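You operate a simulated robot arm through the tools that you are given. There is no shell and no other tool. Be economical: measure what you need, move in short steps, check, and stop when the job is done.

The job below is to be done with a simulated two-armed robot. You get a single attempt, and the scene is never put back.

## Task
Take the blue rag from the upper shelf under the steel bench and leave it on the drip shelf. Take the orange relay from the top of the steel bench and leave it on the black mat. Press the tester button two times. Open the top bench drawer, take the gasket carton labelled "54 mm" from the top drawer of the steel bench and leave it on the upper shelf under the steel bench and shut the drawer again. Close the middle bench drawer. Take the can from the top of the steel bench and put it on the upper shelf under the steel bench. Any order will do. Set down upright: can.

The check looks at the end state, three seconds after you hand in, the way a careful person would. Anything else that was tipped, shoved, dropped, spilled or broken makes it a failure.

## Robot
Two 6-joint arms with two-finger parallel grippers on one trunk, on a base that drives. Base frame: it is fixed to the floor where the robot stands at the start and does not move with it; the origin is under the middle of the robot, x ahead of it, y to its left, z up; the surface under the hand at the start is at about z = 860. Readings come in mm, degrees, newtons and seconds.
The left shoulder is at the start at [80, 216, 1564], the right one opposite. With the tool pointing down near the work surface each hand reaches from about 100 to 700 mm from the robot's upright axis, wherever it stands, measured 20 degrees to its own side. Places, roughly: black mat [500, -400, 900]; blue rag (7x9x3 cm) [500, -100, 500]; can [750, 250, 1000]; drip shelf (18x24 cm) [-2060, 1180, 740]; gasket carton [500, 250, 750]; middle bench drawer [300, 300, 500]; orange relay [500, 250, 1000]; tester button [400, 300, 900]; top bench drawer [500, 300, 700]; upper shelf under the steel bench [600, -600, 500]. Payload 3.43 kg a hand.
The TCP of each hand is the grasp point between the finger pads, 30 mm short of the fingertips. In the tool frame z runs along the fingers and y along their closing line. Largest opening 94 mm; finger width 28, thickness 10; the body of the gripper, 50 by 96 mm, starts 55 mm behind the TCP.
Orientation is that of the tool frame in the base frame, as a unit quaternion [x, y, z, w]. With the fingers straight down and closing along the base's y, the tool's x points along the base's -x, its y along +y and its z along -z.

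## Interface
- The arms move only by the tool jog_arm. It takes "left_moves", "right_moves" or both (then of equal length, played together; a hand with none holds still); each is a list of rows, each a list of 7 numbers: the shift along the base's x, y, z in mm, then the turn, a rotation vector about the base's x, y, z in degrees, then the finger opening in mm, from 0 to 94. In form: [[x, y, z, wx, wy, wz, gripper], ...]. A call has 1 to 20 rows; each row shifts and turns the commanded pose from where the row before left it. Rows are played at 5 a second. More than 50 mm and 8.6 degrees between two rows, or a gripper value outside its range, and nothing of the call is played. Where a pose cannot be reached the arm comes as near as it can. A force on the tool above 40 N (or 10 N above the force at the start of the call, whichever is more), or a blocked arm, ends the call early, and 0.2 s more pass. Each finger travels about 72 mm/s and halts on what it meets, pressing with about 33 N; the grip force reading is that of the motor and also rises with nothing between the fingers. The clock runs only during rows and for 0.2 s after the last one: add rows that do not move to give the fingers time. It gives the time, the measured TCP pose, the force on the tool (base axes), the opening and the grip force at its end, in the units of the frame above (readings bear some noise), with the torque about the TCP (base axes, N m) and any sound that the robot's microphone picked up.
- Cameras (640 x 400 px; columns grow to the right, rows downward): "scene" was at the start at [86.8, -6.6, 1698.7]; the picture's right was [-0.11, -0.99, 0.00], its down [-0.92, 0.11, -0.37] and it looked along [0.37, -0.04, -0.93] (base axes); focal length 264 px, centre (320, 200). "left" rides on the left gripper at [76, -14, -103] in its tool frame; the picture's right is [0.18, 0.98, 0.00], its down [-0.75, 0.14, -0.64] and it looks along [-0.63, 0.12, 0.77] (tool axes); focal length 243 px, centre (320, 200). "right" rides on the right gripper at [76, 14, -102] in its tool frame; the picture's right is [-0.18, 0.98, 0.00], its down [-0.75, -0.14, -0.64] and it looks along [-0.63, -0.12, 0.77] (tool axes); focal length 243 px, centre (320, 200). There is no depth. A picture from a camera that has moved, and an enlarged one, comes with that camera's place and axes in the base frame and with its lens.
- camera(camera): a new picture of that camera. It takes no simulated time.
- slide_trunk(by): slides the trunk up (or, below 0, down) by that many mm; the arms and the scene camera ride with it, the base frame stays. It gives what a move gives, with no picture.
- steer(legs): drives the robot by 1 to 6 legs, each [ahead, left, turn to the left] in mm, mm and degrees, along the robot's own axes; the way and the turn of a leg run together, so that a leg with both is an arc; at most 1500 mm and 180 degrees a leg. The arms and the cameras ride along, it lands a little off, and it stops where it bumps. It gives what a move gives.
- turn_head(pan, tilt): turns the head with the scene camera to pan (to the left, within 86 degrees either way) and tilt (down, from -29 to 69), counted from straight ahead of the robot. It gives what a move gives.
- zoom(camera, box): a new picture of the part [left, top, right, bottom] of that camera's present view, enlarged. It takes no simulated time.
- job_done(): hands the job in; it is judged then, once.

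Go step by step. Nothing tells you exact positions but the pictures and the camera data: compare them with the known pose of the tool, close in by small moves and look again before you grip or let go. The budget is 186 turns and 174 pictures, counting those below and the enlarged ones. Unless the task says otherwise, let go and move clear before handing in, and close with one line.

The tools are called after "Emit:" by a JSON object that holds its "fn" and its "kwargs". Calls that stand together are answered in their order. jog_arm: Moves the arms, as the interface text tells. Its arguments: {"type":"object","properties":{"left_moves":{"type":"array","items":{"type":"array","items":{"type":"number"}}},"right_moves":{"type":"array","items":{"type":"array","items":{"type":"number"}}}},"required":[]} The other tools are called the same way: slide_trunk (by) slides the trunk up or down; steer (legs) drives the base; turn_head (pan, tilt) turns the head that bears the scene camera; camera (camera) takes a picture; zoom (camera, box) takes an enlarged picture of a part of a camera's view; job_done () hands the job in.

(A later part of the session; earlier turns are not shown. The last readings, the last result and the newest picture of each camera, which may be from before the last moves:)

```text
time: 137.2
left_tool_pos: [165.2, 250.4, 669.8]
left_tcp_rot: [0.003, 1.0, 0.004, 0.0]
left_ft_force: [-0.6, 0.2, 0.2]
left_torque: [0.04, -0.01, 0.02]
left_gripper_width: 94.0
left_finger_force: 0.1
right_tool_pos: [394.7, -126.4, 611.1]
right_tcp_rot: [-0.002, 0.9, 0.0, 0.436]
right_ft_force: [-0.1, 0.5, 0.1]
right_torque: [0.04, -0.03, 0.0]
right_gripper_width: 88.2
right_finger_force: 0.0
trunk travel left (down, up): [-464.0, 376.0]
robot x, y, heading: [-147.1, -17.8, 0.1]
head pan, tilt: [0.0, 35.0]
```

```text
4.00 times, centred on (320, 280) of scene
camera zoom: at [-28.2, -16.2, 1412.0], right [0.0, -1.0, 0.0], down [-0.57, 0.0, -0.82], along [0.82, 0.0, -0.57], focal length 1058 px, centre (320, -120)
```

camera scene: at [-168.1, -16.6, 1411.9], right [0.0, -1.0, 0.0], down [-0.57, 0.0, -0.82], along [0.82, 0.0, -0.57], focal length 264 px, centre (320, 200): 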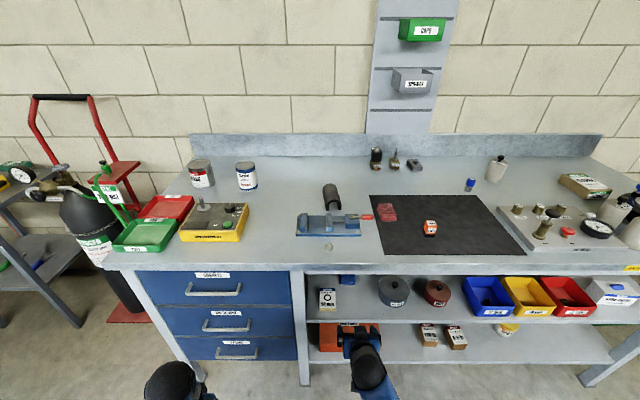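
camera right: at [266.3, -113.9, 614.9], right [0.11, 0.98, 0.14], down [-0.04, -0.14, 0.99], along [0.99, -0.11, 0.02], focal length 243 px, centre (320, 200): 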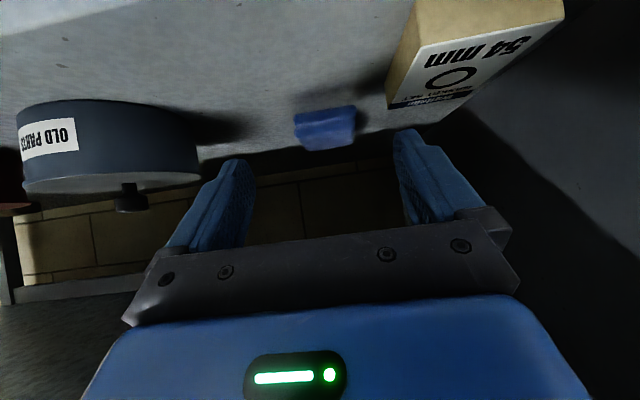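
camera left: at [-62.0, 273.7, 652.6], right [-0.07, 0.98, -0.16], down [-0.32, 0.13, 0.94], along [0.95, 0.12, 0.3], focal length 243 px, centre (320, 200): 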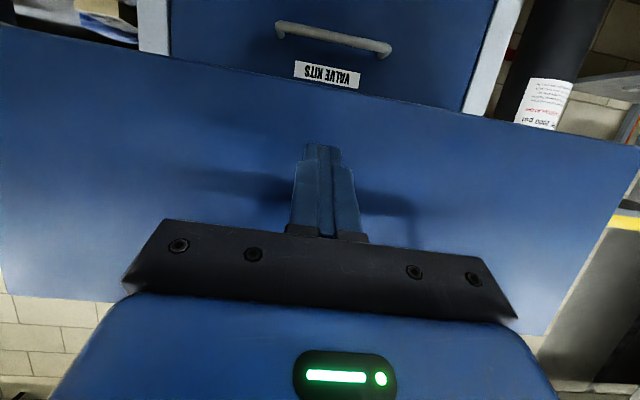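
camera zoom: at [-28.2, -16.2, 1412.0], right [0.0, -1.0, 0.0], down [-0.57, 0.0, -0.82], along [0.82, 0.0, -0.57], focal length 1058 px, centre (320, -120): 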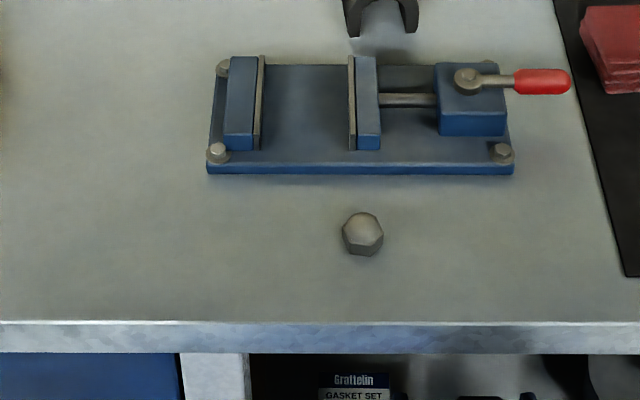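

The rag front edge is at x≈503 and centred between the fingers. I'll advance and come down over it.

Emit:
{"fn": "jog_arm", "kwargs": {"right_moves": [[40, 0, 0, 0, 0, 0, 88], [35, 0, -3, 0, 0, 0, 88], [25, 0, -13, 0, 0, 0, 88], [15, 0, -12, 0, 0, 0, 88], [0, 0, 0, 0, 0, 0, 88]]}}

Emit:
{"fn": "camera", "kwargs": {"camera": "right"}}

```text
time: 138.4
left_tool_pos: [165.3, 249.6, 670.7]
left_tcp_rot: [0.003, 1.0, 0.003, -0.001]
left_ft_force: [0.3, -0.1, 0.3]
left_torque: [-0.01, -0.01, -0.03]
left_gripper_width: 94.2
left_finger_force: 0.0
right_tool_pos: [509.6, -127.2, 585.4]
right_tcp_rot: [-0.002, 0.9, 0.0, 0.435]
right_ft_force: [0.6, 0.1, -1.4]
right_torque: [-0.04, 0.02, 0.02]
right_gripper_width: 87.7
right_finger_force: 0.1
trunk travel left (down, up): [-464.0, 376.0]
robot x, y, heading: [-144.9, -16.0, -0.0]
head pan, tilt: [0.0, 35.0]
```

```text
90 pictures are left
camera right: at [380.5, -114.4, 587.6], right [0.11, 0.98, 0.14], down [-0.04, -0.14, 0.99], along [0.99, -0.12, 0.02], focal length 243 px, centre (320, 200)
```

right: 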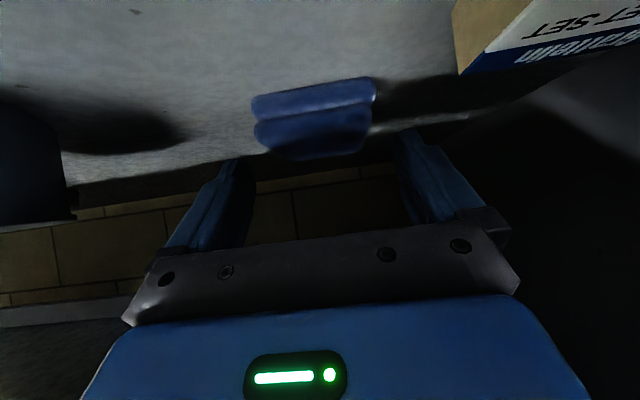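

The rag is squarely ahead, and the tips are at its front edge. I'll lower to 568 and close gently.

Emit:
{"fn": "jog_arm", "kwargs": {"right_moves": [[6, 0, -9, 0, 0, 0, 88], [6, 0, -7, 0, 0, 0, 88], [3, 0, -1, 0, 0, 0, 88], [0, 0, 0, 0, 0, 0, 60], [0, 0, 0, 0, 0, 0, 35], [0, 0, 0, 0, 0, 0, 30], [0, 0, 0, 0, 0, 0, 30]]}}

Emit:
{"fn": "camera", "kwargs": {"camera": "right"}}

```text
time: 140.0
left_tool_pos: [167.1, 248.5, 670.0]
left_tcp_rot: [0.003, 1.0, 0.003, -0.001]
left_ft_force: [-0.4, -0.1, 0.3]
left_torque: [0.0, 0.01, 0.01]
left_gripper_width: 93.8
left_finger_force: 0.0
right_tool_pos: [524.7, -128.0, 565.8]
right_tcp_rot: [-0.002, 0.9, 0.001, 0.436]
right_ft_force: [0.9, -0.3, -0.6]
right_torque: [0.01, 0.03, 0.03]
right_gripper_width: 65.2
right_finger_force: 33.8
trunk travel left (down, up): [-464.0, 376.0]
robot x, y, heading: [-146.1, -13.9, 0.1]
head pan, tilt: [0.0, 35.0]
```

```text
89 pictures are left
camera right: at [396.3, -113.8, 569.3], right [0.11, 0.98, 0.14], down [-0.04, -0.14, 0.99], along [0.99, -0.11, 0.02], focal length 243 px, centre (320, 200)
```

right: 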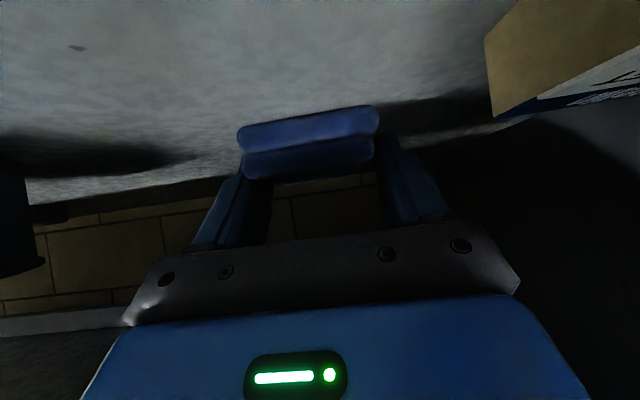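

The rag is gripped at 65 mm. I'll lift modestly to stay under the bench apron, then draw it out.

Emit:
{"fn": "jog_arm", "kwargs": {"right_moves": [[0, 0, 10, 0, 0, 0, 30], [-10, 0, 12, 0, 0, 0, 30], [-30, 0, 5, 0, 0, 0, 30], [-40, 0, 8, 0, 0, 0, 30], [-40, 0, 8, 0, 0, 0, 30]]}}

Emit:
{"fn": "camera", "kwargs": {"camera": "right"}}

Emit:
{"fn": "steer", "kwargs": {"legs": [[-400, 0, 0]]}}

Emit:
{"fn": "camera", "kwargs": {"camera": "scene"}}

```text
time: 141.2
left_tool_pos: [166.2, 248.9, 670.3]
left_tcp_rot: [0.002, 1.0, 0.002, 0.0]
left_ft_force: [0.2, 0.2, -0.5]
left_torque: [0.01, -0.03, 0.01]
left_gripper_width: 94.1
left_finger_force: 0.0
right_tool_pos: [403.1, -130.1, 610.4]
right_tcp_rot: [-0.001, 0.899, 0.001, 0.437]
right_ft_force: [0.3, -0.5, 1.6]
right_torque: [0.02, -0.02, -0.02]
right_gripper_width: 65.3
right_finger_force: 33.5
trunk travel left (down, up): [-464.0, 376.0]
robot x, y, heading: [-148.6, -16.9, 0.3]
head pan, tilt: [0.0, 35.0]
```

```text
88 pictures are left
camera right: at [274.6, -117.0, 613.3], right [0.11, 0.98, 0.14], down [-0.04, -0.14, 0.99], along [0.99, -0.11, 0.02], focal length 243 px, centre (320, 200)
```

right: 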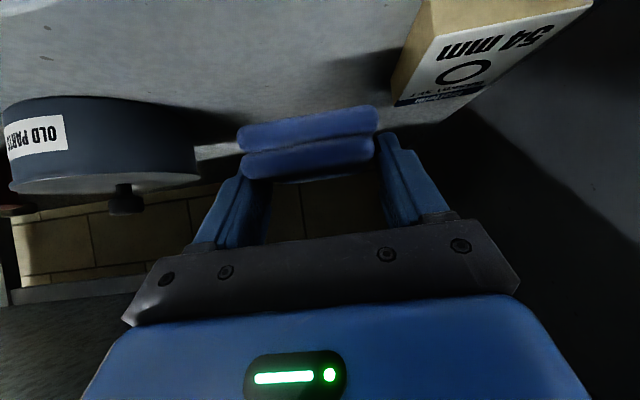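

```text
time: 143.7
left_tool_pos: [-243.3, 249.1, 669.2]
left_tcp_rot: [-0.001, 1.0, 0.002, -0.001]
left_ft_force: [0.2, 0.3, -0.2]
left_torque: [-0.01, -0.01, 0.0]
left_gripper_width: 94.0
left_finger_force: 0.0
right_tool_pos: [-1.8, -129.1, 610.2]
right_tcp_rot: [-0.005, 0.9, 0.002, 0.436]
right_ft_force: [0.0, -0.4, -0.5]
right_torque: [-0.01, 0.01, 0.04]
right_gripper_width: 65.1
right_finger_force: 32.9
trunk travel left (down, up): [-464.0, 376.0]
robot x, y, heading: [-550.6, -18.2, 0.7]
head pan, tilt: [0.0, 35.0]
```

```text
87 pictures are left
camera scene: at [-435.3, -17.9, 1411.9], right [0.01, -1.0, 0.0], down [-0.57, -0.01, -0.82], along [0.82, 0.01, -0.57], focal length 264 px, centre (320, 200)
```

scene: 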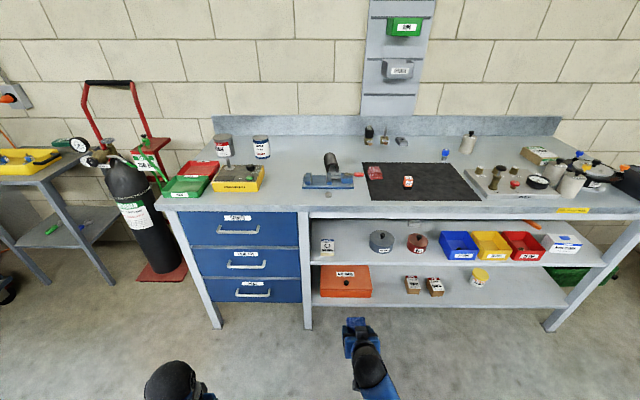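

The rag is out. I'll tuck the right hand with it out of the way and use the left hand for the can next, so one trip to the drip shelf comes last.

Emit:
{"fn": "jog_arm", "kwargs": {"right_moves": [[-33, -20, 10, 0, 8.6, 0, 30], [-33, -20, 10, 0, 8.6, 0, 30], [-33, -20, 10, 0, 8.6, 0, 30], [-33, -20, 5, 0, 8.6, 0, 30], [-33, -20, 0, 0, 8.6, 0, 30], [-33, -20, 0, 0, 8.6, 0, 30], [-33, -30, 0, 0, 0, 0, 30]]}}

Emit:
{"fn": "slide_trunk", "kwargs": {"by": 370}}

Emit:
{"fn": "steer", "kwargs": {"legs": [[380, 150, 0]]}}

Emit:
{"fn": "turn_head", "kwargs": {"pan": 10, "tilt": 50}}

Emit:
{"fn": "camera", "kwargs": {"camera": "scene"}}

```text
time: 145.3
left_tool_pos: [-243.8, 249.3, 671.2]
left_tcp_rot: [-0.003, 1.0, 0.002, 0.0]
left_ft_force: [0.6, 0.1, 0.0]
left_torque: [-0.01, 0.0, -0.02]
left_gripper_width: 94.0
left_finger_force: 0.1
right_tool_pos: [-233.0, -276.0, 644.5]
right_tcp_rot: [-0.003, 1.0, 0.005, 0.001]
right_ft_force: [-0.9, 0.1, -0.3]
right_torque: [0.01, 0.02, -0.02]
right_gripper_width: 65.4
right_finger_force: 32.4
trunk travel left (down, up): [-464.0, 376.0]
robot x, y, heading: [-556.0, -16.7, 0.6]
head pan, tilt: [0.0, 35.0]
```

```text
time: 148.9
left_tool_pos: [-242.8, 249.3, 1040.3]
left_tcp_rot: [-0.002, 1.0, 0.002, 0.0]
left_ft_force: [-0.1, -0.2, 0.0]
left_torque: [0.0, -0.01, -0.04]
left_gripper_width: 94.0
left_finger_force: 0.1
right_tool_pos: [-231.1, -276.7, 1013.3]
right_tcp_rot: [-0.003, 1.0, 0.003, 0.001]
right_ft_force: [-0.6, 0.5, 0.2]
right_torque: [0.02, 0.0, -0.02]
right_gripper_width: 65.2
right_finger_force: 33.4
trunk travel left (down, up): [-834.0, 6.0]
robot x, y, heading: [-554.9, -20.3, 0.4]
head pan, tilt: [0.0, 35.0]
```

```text
time: 151.4
left_tool_pos: [135.8, 402.1, 1041.0]
left_tcp_rot: [-0.001, 1.0, 0.003, 0.0]
left_ft_force: [0.8, 1.0, -0.4]
left_torque: [0.02, 0.0, -0.01]
left_gripper_width: 94.1
left_finger_force: 0.1
right_tool_pos: [148.0, -123.4, 1015.1]
right_tcp_rot: [-0.003, 1.0, 0.004, 0.001]
right_ft_force: [-0.7, -1.0, 0.5]
right_torque: [0.02, -0.05, 0.01]
right_gripper_width: 65.2
right_finger_force: 32.9
trunk travel left (down, up): [-834.0, 6.0]
robot x, y, heading: [-171.6, 134.6, 0.6]
head pan, tilt: [0.0, 35.0]
```

```text
time: 152.2
left_tool_pos: [138.2, 402.8, 1039.1]
left_tcp_rot: [-0.001, 1.0, 0.003, -0.001]
left_ft_force: [0.2, -0.6, -0.1]
left_torque: [0.0, -0.03, -0.01]
left_gripper_width: 94.2
left_finger_force: 0.1
right_tool_pos: [148.0, -122.6, 1014.0]
right_tcp_rot: [-0.003, 1.0, 0.003, 0.001]
right_ft_force: [0.2, 0.5, -0.8]
right_torque: [-0.03, 0.0, -0.03]
right_gripper_width: 65.2
right_finger_force: 32.5
trunk travel left (down, up): [-834.0, 6.0]
robot x, y, heading: [-174.8, 138.5, 0.8]
head pan, tilt: [10.0, 50.0]
```

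```text
86 pictures are left
camera scene: at [-66.6, 149.1, 1760.3], right [0.18, -0.98, 0.0], down [-0.75, -0.14, -0.64], along [0.63, 0.12, -0.77], focal length 264 px, centre (320, 200)
```

scene: 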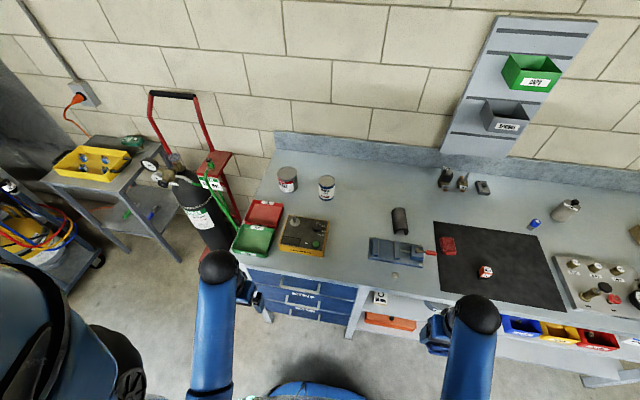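

The can is visible near [720,265]. I'll zoom for its size and exact place.

Emit:
{"fn": "zoom", "kwargs": {"camera": "scene", "box": [270, 150, 366, 210]}}

```text
6.67 times, centred on (318, 180) of scene
camera zoom: at [-66.6, 149.1, 1760.3], right [0.18, -0.98, 0.0], down [-0.75, -0.14, -0.64], along [0.63, 0.12, -0.77], focal length 1763 px, centre (333, 333)
```

zoom: 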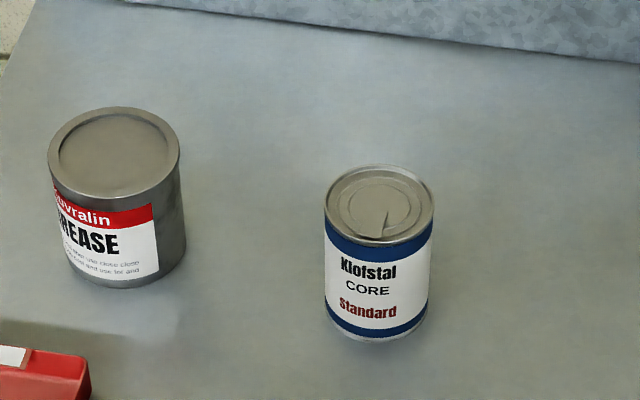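

The can stands at about [706,266], 70 mm across, with z 860–956. I'll pitch the left hand, drive in and approach high over the tester.

Emit:
{"fn": "jog_arm", "kwargs": {"left_moves": [[33, -22, 0, 0, -8.6, 0, 94], [33, -22, 0, 0, -8.6, 0, 94], [33, -22, 0, 0, -8.6, 0, 94], [33, -22, 0, 0, -8.6, 0, 94], [33, -22, 0, 0, -8.6, 0, 94], [33, -22, 0, 0, -8.6, 0, 94]]}}

Emit:
{"fn": "steer", "kwargs": {"legs": [[185, 0, -0.8]]}}

Emit:
{"fn": "camera", "kwargs": {"camera": "left"}}

Emit:
{"fn": "camera", "kwargs": {"camera": "scene"}}

```text
time: 153.6
left_tool_pos: [336.7, 268.3, 1040.0]
left_tcp_rot: [-0.002, 0.901, 0.002, 0.435]
left_ft_force: [-0.8, 0.5, 0.8]
left_torque: [-0.02, 0.01, 0.01]
left_gripper_width: 93.7
left_finger_force: 0.0
right_tool_pos: [149.6, -123.1, 1013.3]
right_tcp_rot: [-0.003, 1.0, 0.004, 0.001]
right_ft_force: [0.0, -0.4, -0.7]
right_torque: [-0.04, 0.02, 0.01]
right_gripper_width: 65.3
right_finger_force: 33.1
trunk travel left (down, up): [-834.0, 6.0]
robot x, y, heading: [-171.3, 134.0, 0.6]
head pan, tilt: [10.0, 50.0]
```

```text
time: 155.1
left_tool_pos: [518.7, 263.2, 1042.6]
left_tcp_rot: [0.003, 0.9, -0.001, 0.436]
left_ft_force: [-1.0, -0.2, 0.2]
left_torque: [0.0, 0.02, -0.01]
left_gripper_width: 93.8
left_finger_force: 0.0
right_tool_pos: [328.5, -126.3, 1014.9]
right_tcp_rot: [0.003, 1.0, 0.004, 0.002]
right_ft_force: [-0.1, 0.6, -0.6]
right_torque: [0.01, -0.03, 0.02]
right_gripper_width: 65.3
right_finger_force: 32.4
trunk travel left (down, up): [-834.0, 6.0]
robot x, y, heading: [12.1, 132.0, -0.1]
head pan, tilt: [10.0, 50.0]
```

```text
84 pictures are left
camera left: at [392.5, 249.9, 1047.0], right [-0.11, 0.98, -0.14], down [-0.04, 0.14, 0.99], along [0.99, 0.11, 0.02], focal length 243 px, centre (320, 200)
```

left: 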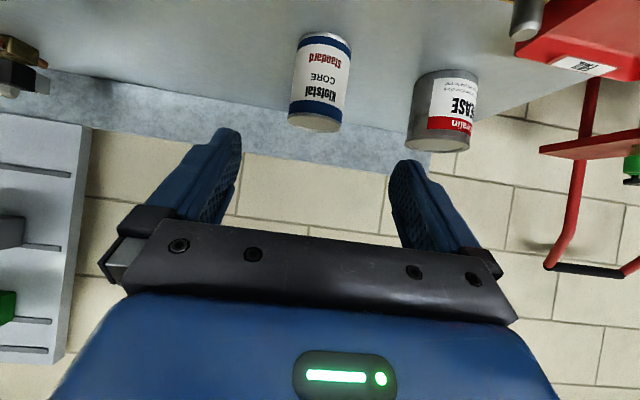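

```text
83 pictures are left
camera scene: at [113.4, 148.6, 1760.7], right [0.17, -0.99, 0.0], down [-0.75, -0.13, -0.65], along [0.64, 0.11, -0.76], focal length 264 px, centre (320, 200)
```

scene: 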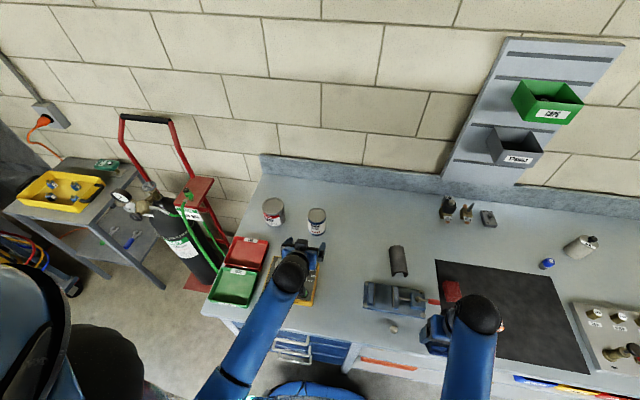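

The can centre checks at [704,264], in line with the fingers. I'll move above it, staying over its top.

Emit:
{"fn": "jog_arm", "kwargs": {"left_moves": [[46, 0, -8, 0, 0, 0, 94], [46, 0, -8, 0, 0, 0, 94], [46, 0, -8, 0, 0, 0, 94], [46, 0, -8, 0, 0, 0, 94], [0, 0, 0, 0, 0, 0, 94]]}}

Emit:
{"fn": "camera", "kwargs": {"camera": "left"}}

```text
time: 156.3
left_tool_pos: [710.2, 262.6, 1009.3]
left_tcp_rot: [0.004, 0.901, -0.001, 0.434]
left_ft_force: [0.0, -0.2, 0.8]
left_torque: [0.0, 0.02, 0.03]
left_gripper_width: 93.8
left_finger_force: 0.1
right_tool_pos: [332.0, -124.8, 1014.4]
right_tcp_rot: [0.002, 1.0, 0.004, 0.001]
right_ft_force: [-0.2, -0.2, 0.0]
right_torque: [-0.02, 0.01, 0.03]
right_gripper_width: 65.2
right_finger_force: 32.9
trunk travel left (down, up): [-834.0, 6.0]
robot x, y, heading: [14.2, 134.1, -0.2]
head pan, tilt: [10.0, 50.0]
```

```text
82 pictures are left
camera left: at [583.3, 249.5, 1015.5], right [-0.11, 0.98, -0.14], down [-0.03, 0.14, 0.99], along [0.99, 0.11, 0.02], focal length 243 px, centre (320, 200)
```

left: 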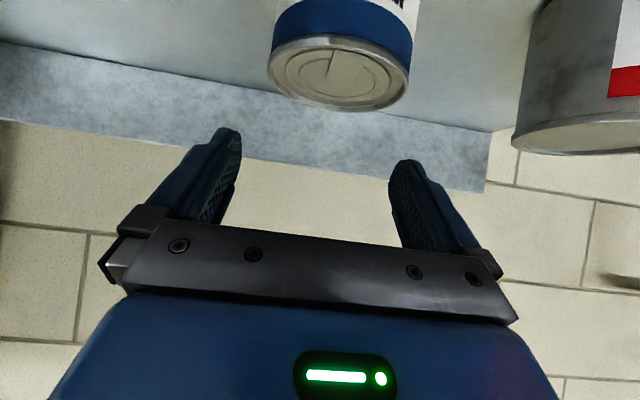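

The lid centre is at [702,264], within 2 mm of the hand's line. I'll descend around it.

Emit:
{"fn": "jog_arm", "kwargs": {"left_moves": [[-4, 1, -30, 0, 0, 0, 94], [-3, 0, -30, 0, 0, 0, 94], [0, 0, -20, 0, 0, 0, 94], [0, 0, -12, 0, 0, 0, 94], [0, 0, 0, 0, 0, 0, 94]]}}

Emit:
{"fn": "camera", "kwargs": {"camera": "left"}}

```text
time: 157.5
left_tool_pos: [699.2, 265.1, 918.1]
left_tcp_rot: [0.003, 0.901, -0.001, 0.435]
left_ft_force: [0.1, -0.1, 0.0]
left_torque: [-0.03, -0.01, 0.01]
left_gripper_width: 93.9
left_finger_force: 0.0
right_tool_pos: [331.8, -125.6, 1012.9]
right_tcp_rot: [0.003, 1.0, 0.004, 0.001]
right_ft_force: [0.2, -0.1, -1.0]
right_torque: [0.01, -0.02, 0.03]
right_gripper_width: 65.2
right_finger_force: 32.8
trunk travel left (down, up): [-834.0, 6.0]
robot x, y, heading: [10.4, 134.8, -0.1]
head pan, tilt: [10.0, 50.0]
```

```text
81 pictures are left
camera left: at [573.0, 250.8, 922.9], right [-0.11, 0.98, -0.14], down [-0.03, 0.14, 0.99], along [0.99, 0.11, 0.02], focal length 243 px, centre (320, 200)
```

left: 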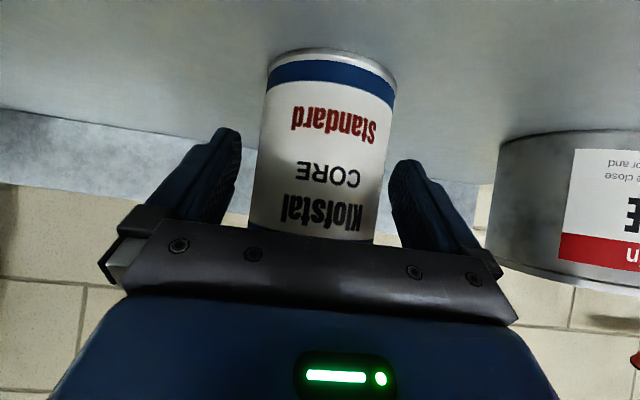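

Nicely straddled, with even gaps. I'll close and lift.

Emit:
{"fn": "jog_arm", "kwargs": {"left_moves": [[3, 0, 0, 0, 0, 0, 80], [0, 0, 0, 0, 0, 0, 65], [0, 0, 0, 0, 0, 0, 55], [0, 0, 0, 0, 0, 0, 55]]}}

Emit:
{"fn": "jog_arm", "kwargs": {"left_moves": [[0, 0, 10, 0, 0, 0, 55], [0, 0, 40, 0, 0, 0, 55], [-10, 0, 40, 0, 0, 0, 55], [-40, 0, 20, 0, 0, 0, 55], [-46, 0, 0, 0, 0, 0, 55], [-46, 0, 0, 0, 0, 0, 55], [-40, 0, 0, 0, 0, 0, 55]]}}

Emit:
{"fn": "camera", "kwargs": {"camera": "left"}}

```text
time: 158.5
left_tool_pos: [701.6, 264.4, 916.5]
left_tcp_rot: [0.003, 0.901, -0.001, 0.434]
left_ft_force: [-1.0, -0.9, -0.3]
left_torque: [0.04, -0.09, -0.03]
left_gripper_width: 72.9
left_finger_force: 33.2
right_tool_pos: [330.8, -126.2, 1014.4]
right_tcp_rot: [0.003, 1.0, 0.004, 0.001]
right_ft_force: [-0.6, 0.7, -0.7]
right_torque: [0.0, -0.03, 0.02]
right_gripper_width: 65.1
right_finger_force: 32.7
trunk travel left (down, up): [-834.0, 6.0]
robot x, y, heading: [16.6, 137.3, -0.3]
head pan, tilt: [10.0, 50.0]
```

```text
time: 160.1
left_tool_pos: [519.2, 265.2, 1028.2]
left_tcp_rot: [0.004, 0.901, -0.003, 0.435]
left_ft_force: [0.5, 0.3, -4.5]
left_torque: [-0.02, 0.01, -0.03]
left_gripper_width: 72.8
left_finger_force: 33.0
right_tool_pos: [331.4, -125.9, 1013.4]
right_tcp_rot: [0.003, 1.0, 0.003, 0.001]
right_ft_force: [-0.2, -1.1, 0.5]
right_torque: [-0.01, 0.01, 0.0]
right_gripper_width: 65.2
right_finger_force: 32.7
trunk travel left (down, up): [-834.0, 6.0]
robot x, y, heading: [15.0, 134.0, -0.4]
head pan, tilt: [10.0, 50.0]
```

```text
80 pictures are left
camera left: at [393.4, 251.5, 1033.2], right [-0.11, 0.98, -0.14], down [-0.03, 0.14, 0.99], along [0.99, 0.11, 0.02], focal length 243 px, centre (320, 200)
```

left: 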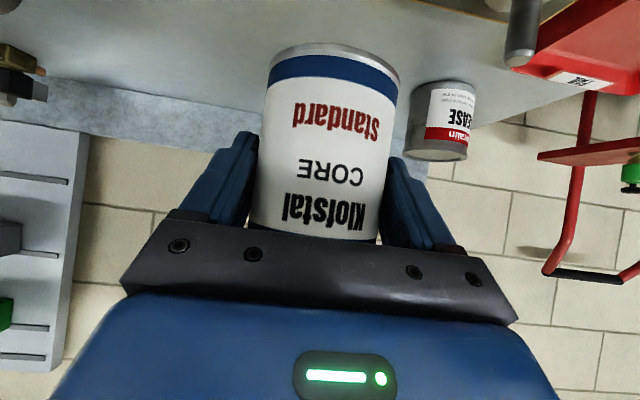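

The can is held upright, with its bottom 56 mm below the TCP. I'll back out, strafe right to the shelf and lower the trunk.

Emit:
{"fn": "jog_arm", "kwargs": {"left_moves": [[0, 0, 15, 0, 0, 0, 55]]}}

Emit:
{"fn": "steer", "kwargs": {"legs": [[-450, 0, 0.3], [0, -420, 0]]}}

Emit:
{"fn": "slide_trunk", "kwargs": {"by": -400}}

Emit:
{"fn": "turn_head", "kwargs": {"pan": 0, "tilt": 35}}

Emit:
{"fn": "camera", "kwargs": {"camera": "scene"}}

Emit:
{"fn": "camera", "kwargs": {"camera": "left"}}

```text
time: 160.5
left_tool_pos: [522.7, 265.8, 1041.2]
left_tcp_rot: [0.004, 0.901, -0.001, 0.434]
left_ft_force: [-0.4, -0.3, -3.5]
left_torque: [-0.02, 0.04, 0.0]
left_gripper_width: 72.9
left_finger_force: 32.7
right_tool_pos: [333.5, -125.6, 1013.3]
right_tcp_rot: [0.002, 1.0, 0.005, 0.0]
right_ft_force: [-0.6, 0.3, -1.2]
right_torque: [0.02, 0.02, 0.02]
right_gripper_width: 65.1
right_finger_force: 33.1
trunk travel left (down, up): [-834.0, 6.0]
robot x, y, heading: [16.2, 137.4, -0.3]
head pan, tilt: [10.0, 50.0]
```

```text
time: 165.4
left_tool_pos: [73.5, -152.8, 1041.0]
left_tcp_rot: [0.001, 0.901, -0.002, 0.434]
left_ft_force: [0.8, 0.8, -5.1]
left_torque: [-0.03, 0.03, 0.0]
left_gripper_width: 72.5
left_finger_force: 32.8
right_tool_pos: [-113.2, -545.0, 1013.9]
right_tcp_rot: [0.001, 1.0, 0.003, 0.001]
right_ft_force: [-0.6, 0.3, -0.6]
right_torque: [-0.04, 0.0, 0.01]
right_gripper_width: 65.1
right_finger_force: 32.9
trunk travel left (down, up): [-834.0, 6.0]
robot x, y, heading: [-436.7, -286.6, -0.1]
head pan, tilt: [10.0, 50.0]
```

```text
time: 169.3
left_tool_pos: [74.1, -155.3, 642.2]
left_tcp_rot: [0.003, 0.901, -0.001, 0.434]
left_ft_force: [0.7, -0.1, -4.1]
left_torque: [0.0, -0.01, 0.02]
left_gripper_width: 72.7
left_finger_force: 33.5
right_tool_pos: [-113.8, -546.4, 613.4]
right_tcp_rot: [0.001, 1.0, 0.003, 0.001]
right_ft_force: [-0.1, 0.6, 0.3]
right_torque: [0.01, 0.01, -0.05]
right_gripper_width: 65.2
right_finger_force: 32.8
trunk travel left (down, up): [-434.0, 406.0]
robot x, y, heading: [-431.9, -286.0, -0.0]
head pan, tilt: [10.0, 50.0]
```

```text
time: 170.0
left_tool_pos: [74.6, -154.6, 641.1]
left_tcp_rot: [0.003, 0.901, -0.001, 0.434]
left_ft_force: [-0.5, 0.6, -3.5]
left_torque: [-0.04, 0.06, 0.01]
left_gripper_width: 72.8
left_finger_force: 32.7
right_tool_pos: [-113.0, -547.1, 614.6]
right_tcp_rot: [0.001, 1.0, 0.003, 0.0]
right_ft_force: [-0.1, 0.0, 0.2]
right_torque: [0.02, 0.01, -0.02]
right_gripper_width: 65.2
right_finger_force: 32.9
trunk travel left (down, up): [-434.0, 406.0]
robot x, y, heading: [-433.4, -285.6, 0.3]
head pan, tilt: [0.0, 35.0]
```

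```text
79 pictures are left
camera scene: at [-314.6, -286.4, 1381.8], right [0.0, -1.0, 0.0], down [-0.57, 0.0, -0.82], along [0.82, 0.0, -0.57], focal length 264 px, centre (320, 200)
```

scene: 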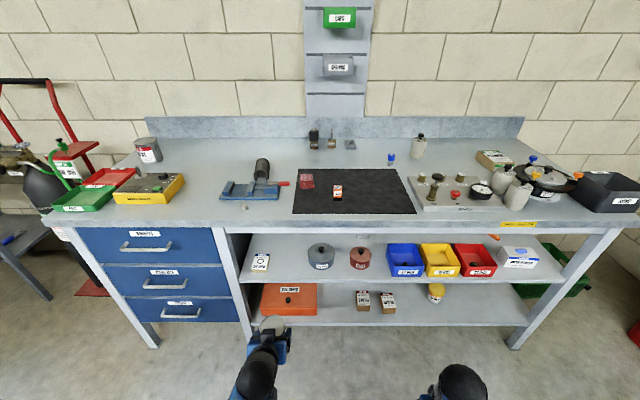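

```text
78 pictures are left
camera left: at [-52.7, -169.1, 647.0], right [-0.11, 0.98, -0.14], down [-0.03, 0.14, 0.99], along [0.99, 0.11, 0.02], focal length 243 px, centre (320, 200)
```

left: 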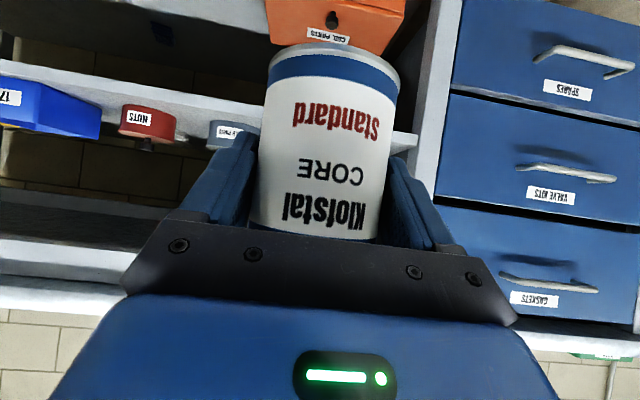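

I'm lined up at y≈−155, between the carton and the pot. I'll drive forward, then extend over the shelf.

Emit:
{"fn": "steer", "kwargs": {"legs": [[200, 0, 0]]}}

Emit:
{"fn": "jog_arm", "kwargs": {"left_moves": [[35, 0, -6, 0, 0, 0, 55], [35, 0, -6, 0, 0, 0, 55], [35, 0, -6, 0, 0, 0, 55], [35, 0, -6, 0, 0, 0, 55], [0, 0, 0, 0, 0, 0, 55]]}}

Emit:
{"fn": "camera", "kwargs": {"camera": "left"}}

Emit:
{"fn": "zoom", "kwargs": {"camera": "scene", "box": [180, 230, 340, 330]}}

```text
time: 171.6
left_tool_pos: [273.9, -153.9, 641.0]
left_tcp_rot: [0.001, 0.901, 0.001, 0.434]
left_ft_force: [0.3, 0.0, -4.8]
left_torque: [0.02, 0.01, -0.01]
left_gripper_width: 73.0
left_finger_force: 33.1
right_tool_pos: [86.2, -546.0, 612.5]
right_tcp_rot: [0.0, 1.0, 0.004, 0.001]
right_ft_force: [-0.1, 0.6, 0.4]
right_torque: [-0.01, -0.04, 0.0]
right_gripper_width: 65.0
right_finger_force: 33.0
trunk travel left (down, up): [-434.0, 406.0]
robot x, y, heading: [-236.8, -287.7, 0.2]
head pan, tilt: [0.0, 35.0]
```

```text
time: 172.8
left_tool_pos: [413.0, -153.2, 616.7]
left_tcp_rot: [0.001, 0.901, 0.0, 0.434]
left_ft_force: [-0.2, -0.5, -4.7]
left_torque: [0.02, 0.05, -0.02]
left_gripper_width: 72.6
left_finger_force: 33.3
right_tool_pos: [85.4, -545.9, 613.8]
right_tcp_rot: [0.001, 1.0, 0.004, 0.001]
right_ft_force: [0.5, -0.8, -1.1]
right_torque: [0.01, -0.02, 0.01]
right_gripper_width: 65.1
right_finger_force: 32.7
trunk travel left (down, up): [-434.0, 406.0]
robot x, y, heading: [-233.3, -284.8, 0.1]
head pan, tilt: [0.0, 35.0]
```

```text
77 pictures are left
camera left: at [287.5, -167.1, 622.8], right [-0.11, 0.98, -0.14], down [-0.03, 0.14, 0.99], along [0.99, 0.12, 0.02], focal length 243 px, centre (320, 200)
```

left: 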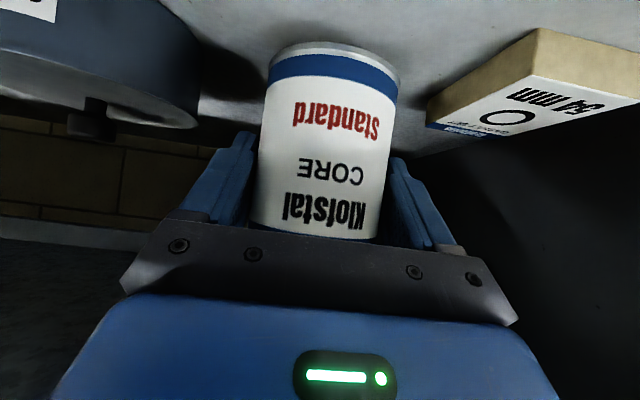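

```text
4.00 times, centred on (260, 280) of scene
camera zoom: at [-115.5, -285.6, 1381.9], right [0.0, -1.0, 0.0], down [-0.57, 0.0, -0.82], along [0.82, 0.0, -0.57], focal length 1058 px, centre (560, -120)
```

zoom: 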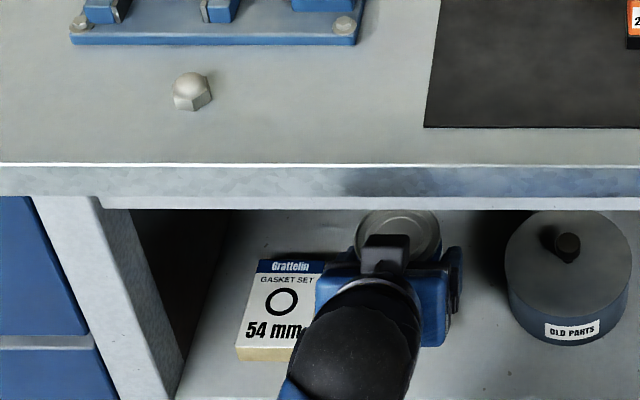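

The can hangs between the carton and pot with clear gaps. I'll lower it to contact.

Emit:
{"fn": "jog_arm", "kwargs": {"left_moves": [[4, 0, -10, 0, 0, 0, 55], [0, 0, -7, 0, 0, 0, 55], [0, 0, -3, 0, 0, 0, 55], [0, 0, -2, 0, 0, 0, 55], [0, 0, -2, 0, 0, 0, 55], [0, 0, -1, 0, 0, 0, 55]]}}

```text
time: 174.2
left_tool_pos: [418.0, -153.3, 591.7]
left_tcp_rot: [0.001, 0.9, 0.0, 0.435]
left_ft_force: [1.1, 1.2, 0.8]
left_torque: [0.2, 0.1, -0.02]
left_gripper_width: 72.7
left_finger_force: 33.1
right_tool_pos: [85.3, -546.4, 614.8]
right_tcp_rot: [0.0, 1.0, 0.005, 0.001]
right_ft_force: [-0.3, -0.4, 0.2]
right_torque: [-0.02, 0.01, -0.01]
right_gripper_width: 65.3
right_finger_force: 33.6
trunk travel left (down, up): [-434.0, 406.0]
robot x, y, heading: [-230.3, -286.8, 0.3]
head pan, tilt: [0.0, 35.0]
```

The can's weight has come off the hand, so it is on the shelf. I'll open and withdraw straight back along the slot.

Emit:
{"fn": "jog_arm", "kwargs": {"left_moves": [[0, 0, -1, 0, 0, 0, 76], [0, 0, 0, 0, 0, 0, 90], [0, 0, 0, 0, 0, 0, 94], [0, 0, 0, 0, 0, 0, 94]]}}

Emit:
{"fn": "camera", "kwargs": {"camera": "left"}}

```text
time: 175.2
left_tool_pos: [418.0, -153.5, 591.4]
left_tcp_rot: [0.002, 0.901, 0.0, 0.434]
left_ft_force: [-0.2, 0.7, 0.5]
left_torque: [0.0, 0.01, -0.01]
left_gripper_width: 93.9
left_finger_force: 0.0
right_tool_pos: [86.4, -545.3, 614.8]
right_tcp_rot: [0.0, 1.0, 0.004, 0.002]
right_ft_force: [-0.1, 0.0, -0.5]
right_torque: [-0.01, -0.02, -0.03]
right_gripper_width: 65.2
right_finger_force: 33.3
trunk travel left (down, up): [-434.0, 406.0]
robot x, y, heading: [-229.7, -286.2, 0.2]
head pan, tilt: [0.0, 35.0]
```

```text
75 pictures are left
camera left: at [290.9, -167.7, 597.5], right [-0.11, 0.98, -0.14], down [-0.03, 0.14, 0.99], along [0.99, 0.12, 0.02], focal length 243 px, centre (320, 200)
```

left: 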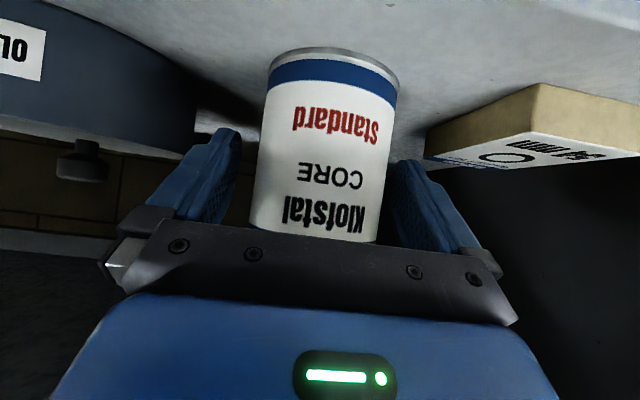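

The can stands free with even gaps. I'll withdraw.

Emit:
{"fn": "jog_arm", "kwargs": {"left_moves": [[-12, 0, 0, 0, 0, 0, 94], [-25, 0, 0, 0, 0, 0, 94], [-40, 0, 0, 0, 0, 0, 94], [-45, 0, 0, 0, 0, 0, 94]]}}

Emit:
{"fn": "steer", "kwargs": {"legs": [[-300, 0, 0]]}}

Emit:
{"fn": "camera", "kwargs": {"camera": "scene"}}

Emit:
{"fn": "zoom", "kwargs": {"camera": "scene", "box": [200, 210, 360, 310]}}

```text
time: 176.2
left_tool_pos: [296.3, -152.6, 592.1]
left_tcp_rot: [0.002, 0.901, 0.0, 0.434]
left_ft_force: [1.0, 0.6, -0.7]
left_torque: [0.02, -0.05, 0.0]
left_gripper_width: 93.8
left_finger_force: 0.1
right_tool_pos: [85.9, -545.1, 612.7]
right_tcp_rot: [0.0, 1.0, 0.004, 0.001]
right_ft_force: [-0.4, 0.1, 0.9]
right_torque: [0.01, 0.0, -0.02]
right_gripper_width: 65.1
right_finger_force: 32.7
trunk travel left (down, up): [-434.0, 406.0]
robot x, y, heading: [-234.2, -285.3, 0.1]
head pan, tilt: [0.0, 35.0]
```

```text
time: 178.3
left_tool_pos: [-5.1, -155.7, 592.6]
left_tcp_rot: [0.003, 0.901, -0.001, 0.435]
left_ft_force: [0.4, -0.1, -0.2]
left_torque: [-0.02, 0.0, 0.0]
left_gripper_width: 94.0
left_finger_force: 0.1
right_tool_pos: [-217.3, -546.8, 614.1]
right_tcp_rot: [0.002, 1.0, 0.005, 0.001]
right_ft_force: [-0.1, -0.8, -0.3]
right_torque: [-0.01, -0.01, -0.01]
right_gripper_width: 65.1
right_finger_force: 33.1
trunk travel left (down, up): [-434.0, 406.0]
robot x, y, heading: [-537.5, -288.1, -0.3]
head pan, tilt: [0.0, 35.0]
```

```text
74 pictures are left
camera scene: at [-418.9, -286.8, 1381.9], right [0.0, -1.0, 0.0], down [-0.57, 0.0, -0.82], along [0.82, 0.0, -0.57], focal length 264 px, centre (320, 200)
```

scene: 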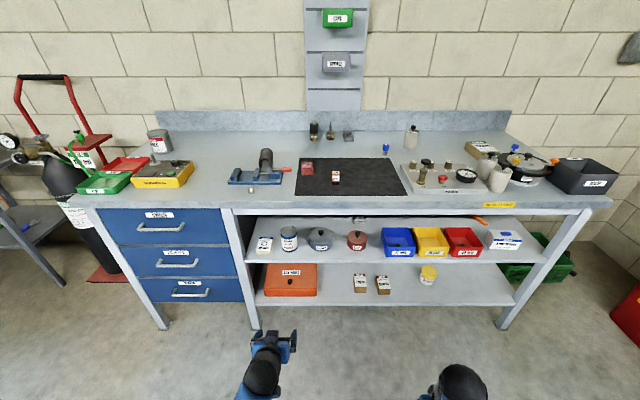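

```text
4.00 times, centred on (280, 260) of scene
camera zoom: at [-418.9, -286.8, 1381.9], right [0.0, -1.0, 0.0], down [-0.57, 0.0, -0.82], along [0.82, 0.0, -0.57], focal length 1058 px, centre (480, -40)
```

zoom: 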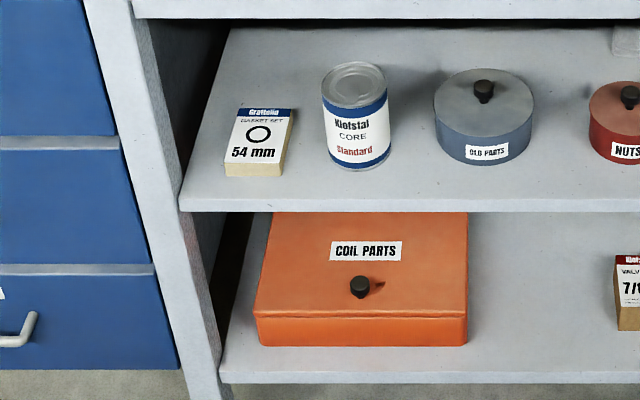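

The can is upright on the shelf beside the carton and everything else is undisturbed. Only the rag is left. I'll turn left about 135° to face the drip shelf, raise the trunk and look.

Emit:
{"fn": "steer", "kwargs": {"legs": [[-250, 0, 0], [0, 0, 135]]}}

Emit:
{"fn": "slide_trunk", "kwargs": {"by": 250}}

Emit:
{"fn": "turn_head", "kwargs": {"pan": 0, "tilt": 25}}

Emit:
{"fn": "camera", "kwargs": {"camera": "scene"}}

```text
time: 185.8
left_tool_pos: [-1268.9, -20.7, 592.5]
left_tcp_rot: [0.837, -0.332, -0.404, -0.159]
left_ft_force: [0.0, 0.2, 0.2]
left_torque: [-0.03, 0.01, -0.01]
left_gripper_width: 94.0
left_finger_force: 0.0
right_tool_pos: [-848.4, 120.9, 614.8]
right_tcp_rot: [0.93, -0.368, -0.002, 0.003]
right_ft_force: [-0.1, 0.5, 0.6]
right_torque: [-0.02, -0.03, 0.02]
right_gripper_width: 65.4
right_finger_force: 33.1
trunk travel left (down, up): [-434.0, 406.0]
robot x, y, heading: [-793.3, -286.0, 136.8]
head pan, tilt: [0.0, 35.0]
```

```text
time: 188.4
left_tool_pos: [-1268.6, -20.1, 842.5]
left_tcp_rot: [0.837, -0.333, -0.403, -0.16]
left_ft_force: [-0.7, 0.4, -0.5]
left_torque: [0.0, -0.06, 0.01]
left_gripper_width: 94.1
left_finger_force: 0.0
right_tool_pos: [-848.1, 120.8, 864.2]
right_tcp_rot: [0.929, -0.369, -0.004, 0.003]
right_ft_force: [-1.2, 0.3, -0.4]
right_torque: [0.0, -0.01, -0.01]
right_gripper_width: 65.5
right_finger_force: 32.7
trunk travel left (down, up): [-684.0, 156.0]
robot x, y, heading: [-791.7, -285.0, 136.7]
head pan, tilt: [0.0, 35.0]
```

```text
time: 189.1
left_tool_pos: [-1270.0, -20.5, 841.7]
left_tcp_rot: [0.837, -0.333, -0.404, -0.16]
left_ft_force: [0.4, -0.1, 0.1]
left_torque: [-0.01, 0.03, -0.03]
left_gripper_width: 94.0
left_finger_force: 0.1
right_tool_pos: [-847.8, 121.2, 863.8]
right_tcp_rot: [0.93, -0.368, -0.003, 0.004]
right_ft_force: [-0.2, -0.6, -0.7]
right_torque: [0.03, 0.0, 0.02]
right_gripper_width: 65.1
right_finger_force: 33.1
trunk travel left (down, up): [-684.0, 156.0]
robot x, y, heading: [-789.7, -287.6, 136.9]
head pan, tilt: [0.0, 25.0]
```

```text
72 pictures are left
camera scene: at [-881.2, -204.1, 1647.6], right [0.68, 0.73, 0.0], down [0.31, -0.29, -0.91], along [-0.66, 0.62, -0.42], focal length 264 px, centre (320, 200)
```

scene: 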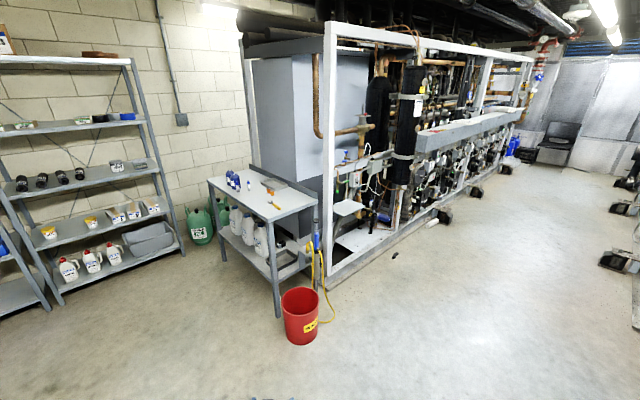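

The drip shelf should project near pixel (347,208), where there is a small light plate on the machine frame. I'll zoom in.

Emit:
{"fn": "zoom", "kwargs": {"camera": "scene", "box": [290, 160, 418, 240]}}

```text
5.00 times, centred on (354, 200) of scene
camera zoom: at [-881.2, -204.1, 1647.6], right [0.68, 0.73, 0.0], down [0.31, -0.29, -0.91], along [-0.66, 0.62, -0.42], focal length 1322 px, centre (150, 200)
```

zoom: 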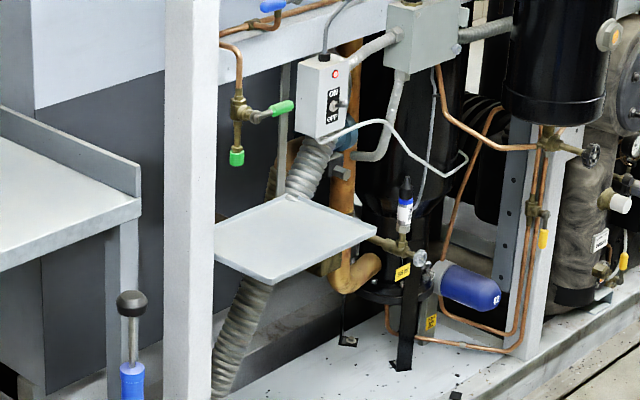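

The drip shelf is the small plate at about x −2142 to −1973, y 1090–1300, facing +x. I'll turn to heading 180° and drive in front of it with some standoff.

Emit:
{"fn": "steer", "kwargs": {"legs": [[0, 0, 43.2], [430, -1370, 0]]}}

Emit:
{"fn": "turn_head", "kwargs": {"pan": -10, "tilt": 45}}

Emit:
{"fn": "camera", "kwargs": {"camera": "scene"}}

```text
time: 198.2
left_tool_pos: [-1785.8, 909.6, 840.6]
left_tcp_rot: [0.901, 0.014, -0.434, 0.008]
left_ft_force: [-0.5, -0.4, -0.4]
left_torque: [-0.02, 0.0, -0.01]
left_gripper_width: 94.1
left_finger_force: 0.1
right_tool_pos: [-1587.7, 1308.8, 864.3]
right_tcp_rot: [1.0, 0.017, -0.001, 0.004]
right_ft_force: [-0.1, -0.1, -0.6]
right_torque: [-0.01, -0.01, 0.01]
right_gripper_width: 65.0
right_finger_force: 32.7
trunk travel left (down, up): [-684.0, 156.0]
robot x, y, heading: [-1256.3, 1060.6, -178.1]
head pan, tilt: [0.0, 25.0]
```

```text
time: 199.0
left_tool_pos: [-1786.7, 909.9, 841.7]
left_tcp_rot: [0.901, 0.014, -0.434, 0.007]
left_ft_force: [-0.5, -0.1, 0.1]
left_torque: [-0.01, 0.01, 0.0]
left_gripper_width: 94.1
left_finger_force: 0.1
right_tool_pos: [-1587.7, 1307.5, 863.8]
right_tcp_rot: [1.0, 0.016, -0.001, 0.003]
right_ft_force: [0.0, 0.0, -0.7]
right_torque: [-0.01, -0.02, 0.0]
right_gripper_width: 64.9
right_finger_force: 32.6
trunk travel left (down, up): [-684.0, 156.0]
robot x, y, heading: [-1262.0, 1063.6, -177.9]
head pan, tilt: [-10.0, 45.0]
```

```text
70 pictures are left
camera scene: at [-1369.9, 1069.3, 1617.2], right [0.14, 0.99, 0.0], down [0.7, -0.1, -0.71], along [-0.7, 0.1, -0.71], focal length 264 px, centre (320, 200)
```

scene: 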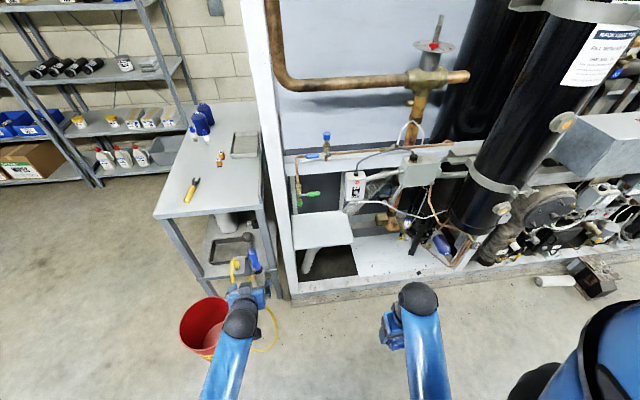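

The plate measures x −2157 to −1970, y 1055–1292, with a post just left of it and valves behind. I'll square the heading, tuck the left hand and pitch the right hand with the rag.

Emit:
{"fn": "steer", "kwargs": {"legs": [[0, 0, -2.0]]}}

Emit:
{"fn": "jog_arm", "kwargs": {"left_moves": [[33, -20, 10, 0, -8.6, 0, 94], [33, -20, 10, 0, -8.6, 0, 94], [33, -20, 10, 0, -8.6, 0, 94], [33, -20, 5, 0, -8.6, 0, 94], [33, -20, 0, 0, -8.6, 0, 94], [33, -20, 0, 0, -8.6, 0, 94], [0, 0, 0, 0, 0, 0, 94]], "right_moves": [[-33, -20, 0, 0, 8.6, 0, 30], [-33, -20, 0, 0, 8.6, 0, 30], [-33, -20, 0, 0, 8.6, 0, 30], [-33, -20, 0, 0, 8.6, 0, 30], [-33, -20, 0, 0, 8.6, 0, 30], [-33, -20, 0, 0, 8.6, 0, 30], [-33, -12, 0, 0, 0, 0, 30]]}}

Emit:
{"fn": "camera", "kwargs": {"camera": "right"}}

Emit:
{"fn": "camera", "kwargs": {"camera": "scene"}}

```text
time: 199.8
left_tool_pos: [-1790.8, 927.0, 841.5]
left_tcp_rot: [0.901, -0.002, -0.434, 0.0]
left_ft_force: [-0.8, 0.0, 0.8]
left_torque: [0.0, 0.02, -0.03]
left_gripper_width: 93.9
left_finger_force: 0.0
right_tool_pos: [-1579.4, 1318.0, 865.4]
right_tcp_rot: [1.0, -0.001, -0.001, 0.003]
right_ft_force: [-0.6, 0.7, -0.7]
right_torque: [0.0, 0.0, 0.0]
right_gripper_width: 65.3
right_finger_force: 32.4
trunk travel left (down, up): [-684.0, 156.0]
robot x, y, heading: [-1261.2, 1059.7, -179.8]
head pan, tilt: [-10.0, 45.0]
```

```text
time: 201.4
left_tool_pos: [-1594.0, 806.7, 877.2]
left_tcp_rot: [1.0, -0.002, 0.002, -0.001]
left_ft_force: [-0.1, -0.1, 0.1]
left_torque: [0.02, 0.0, 0.0]
left_gripper_width: 93.7
left_finger_force: 0.1
right_tool_pos: [-1809.8, 1187.4, 861.6]
right_tcp_rot: [0.9, 0.001, -0.435, 0.005]
right_ft_force: [-0.2, 0.1, -0.7]
right_torque: [-0.01, -0.04, 0.0]
right_gripper_width: 64.9
right_finger_force: 33.0
trunk travel left (down, up): [-684.0, 156.0]
robot x, y, heading: [-1259.3, 1059.2, -179.9]
head pan, tilt: [-10.0, 45.0]
```

```text
69 pictures are left
camera right: at [-1683.1, 1173.1, 865.9], right [-0.11, -0.98, 0.15], down [0.04, 0.15, 0.99], along [-0.99, 0.11, 0.02], focal length 243 px, centre (320, 200)
```

right: 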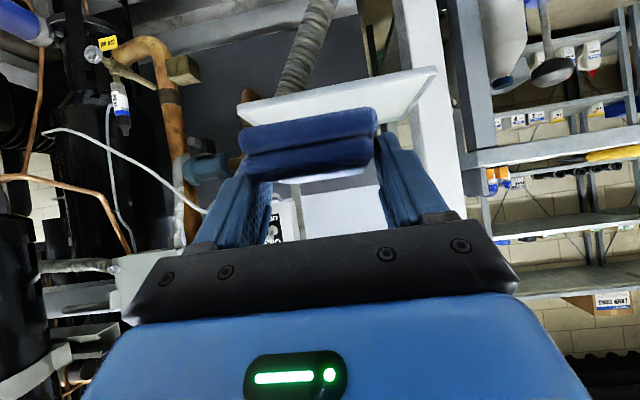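

```text
68 pictures are left
camera scene: at [-1371.6, 1072.3, 1616.9], right [0.17, 0.98, 0.0], down [0.7, -0.12, -0.71], along [-0.7, 0.12, -0.71], focal length 264 px, centre (320, 200)
```

scene: 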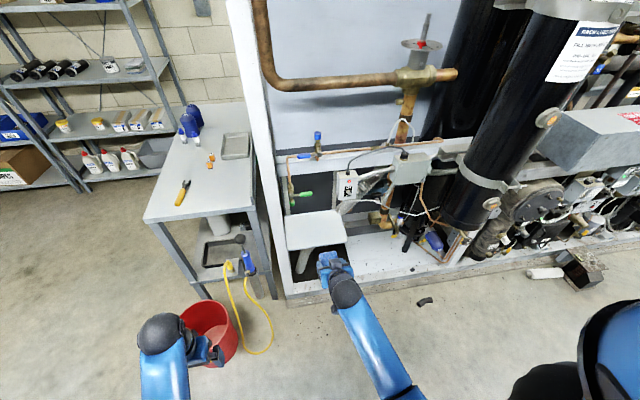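

The rag approaches the plate squarely, and the plate centre is y≈1172. I'll drive in 150 mm, then extend and lower over its front half.

Emit:
{"fn": "steer", "kwargs": {"legs": [[150, 0, 0]]}}

Emit:
{"fn": "jog_arm", "kwargs": {"right_moves": [[-30, -8, -20, 0, 0, 0, 30], [-30, 0, -25, 0, 0, 0, 30]]}}

Emit:
{"fn": "camera", "kwargs": {"camera": "right"}}

Emit:
{"fn": "camera", "kwargs": {"camera": "scene"}}

```text
time: 202.8
left_tool_pos: [-1740.6, 808.1, 877.1]
left_tcp_rot: [1.0, -0.003, 0.001, 0.0]
left_ft_force: [0.8, -0.4, 0.1]
left_torque: [-0.01, -0.01, 0.0]
left_gripper_width: 93.9
left_finger_force: 0.0
right_tool_pos: [-1952.9, 1188.9, 865.3]
right_tcp_rot: [0.9, 0.0, -0.436, 0.004]
right_ft_force: [0.6, 0.7, -0.2]
right_torque: [-0.02, -0.05, 0.02]
right_gripper_width: 65.1
right_finger_force: 33.0
trunk travel left (down, up): [-684.0, 156.0]
robot x, y, heading: [-1407.8, 1058.4, 180.0]
head pan, tilt: [-10.0, 45.0]
```

```text
time: 203.3
left_tool_pos: [-1742.2, 809.0, 875.7]
left_tcp_rot: [1.0, -0.002, 0.002, -0.001]
left_ft_force: [-0.3, -0.3, -0.1]
left_torque: [0.01, -0.02, 0.01]
left_gripper_width: 94.3
left_finger_force: 0.0
right_tool_pos: [-2015.3, 1182.6, 817.0]
right_tcp_rot: [0.9, 0.0, -0.436, 0.003]
right_ft_force: [-0.1, -0.5, -1.5]
right_torque: [-0.04, -0.02, 0.02]
right_gripper_width: 65.1
right_finger_force: 33.3
trunk travel left (down, up): [-684.0, 156.0]
robot x, y, heading: [-1405.7, 1059.1, 180.0]
head pan, tilt: [-10.0, 45.0]
```

```text
67 pictures are left
camera right: at [-1887.9, 1167.7, 820.4], right [-0.11, -0.98, 0.15], down [0.03, 0.15, 0.99], along [-0.99, 0.12, 0.02], focal length 243 px, centre (320, 200)
```

right: 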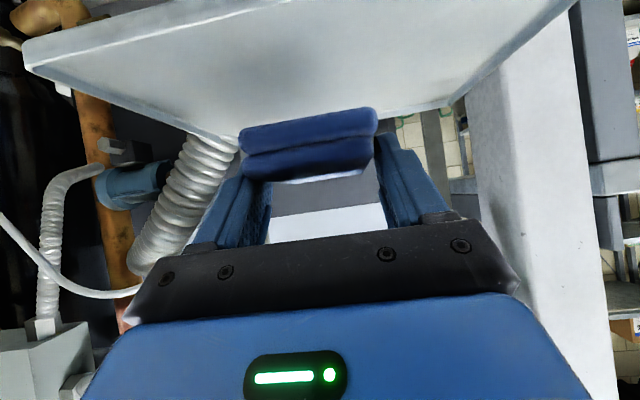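

```text
66 pictures are left
camera scene: at [-1517.1, 1072.9, 1617.1], right [0.17, 0.98, 0.0], down [0.7, -0.12, -0.71], along [-0.7, 0.12, -0.71], focal length 264 px, centre (320, 200)
```

scene: 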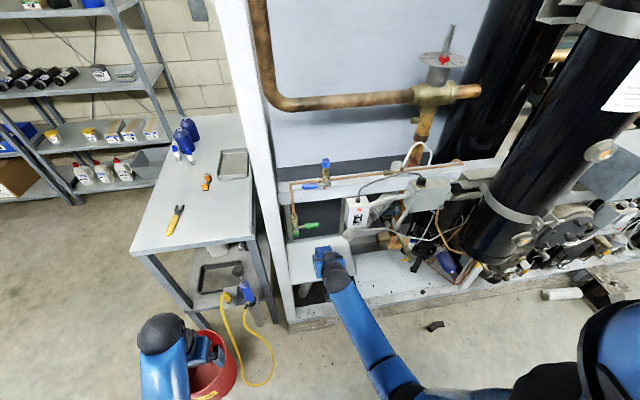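

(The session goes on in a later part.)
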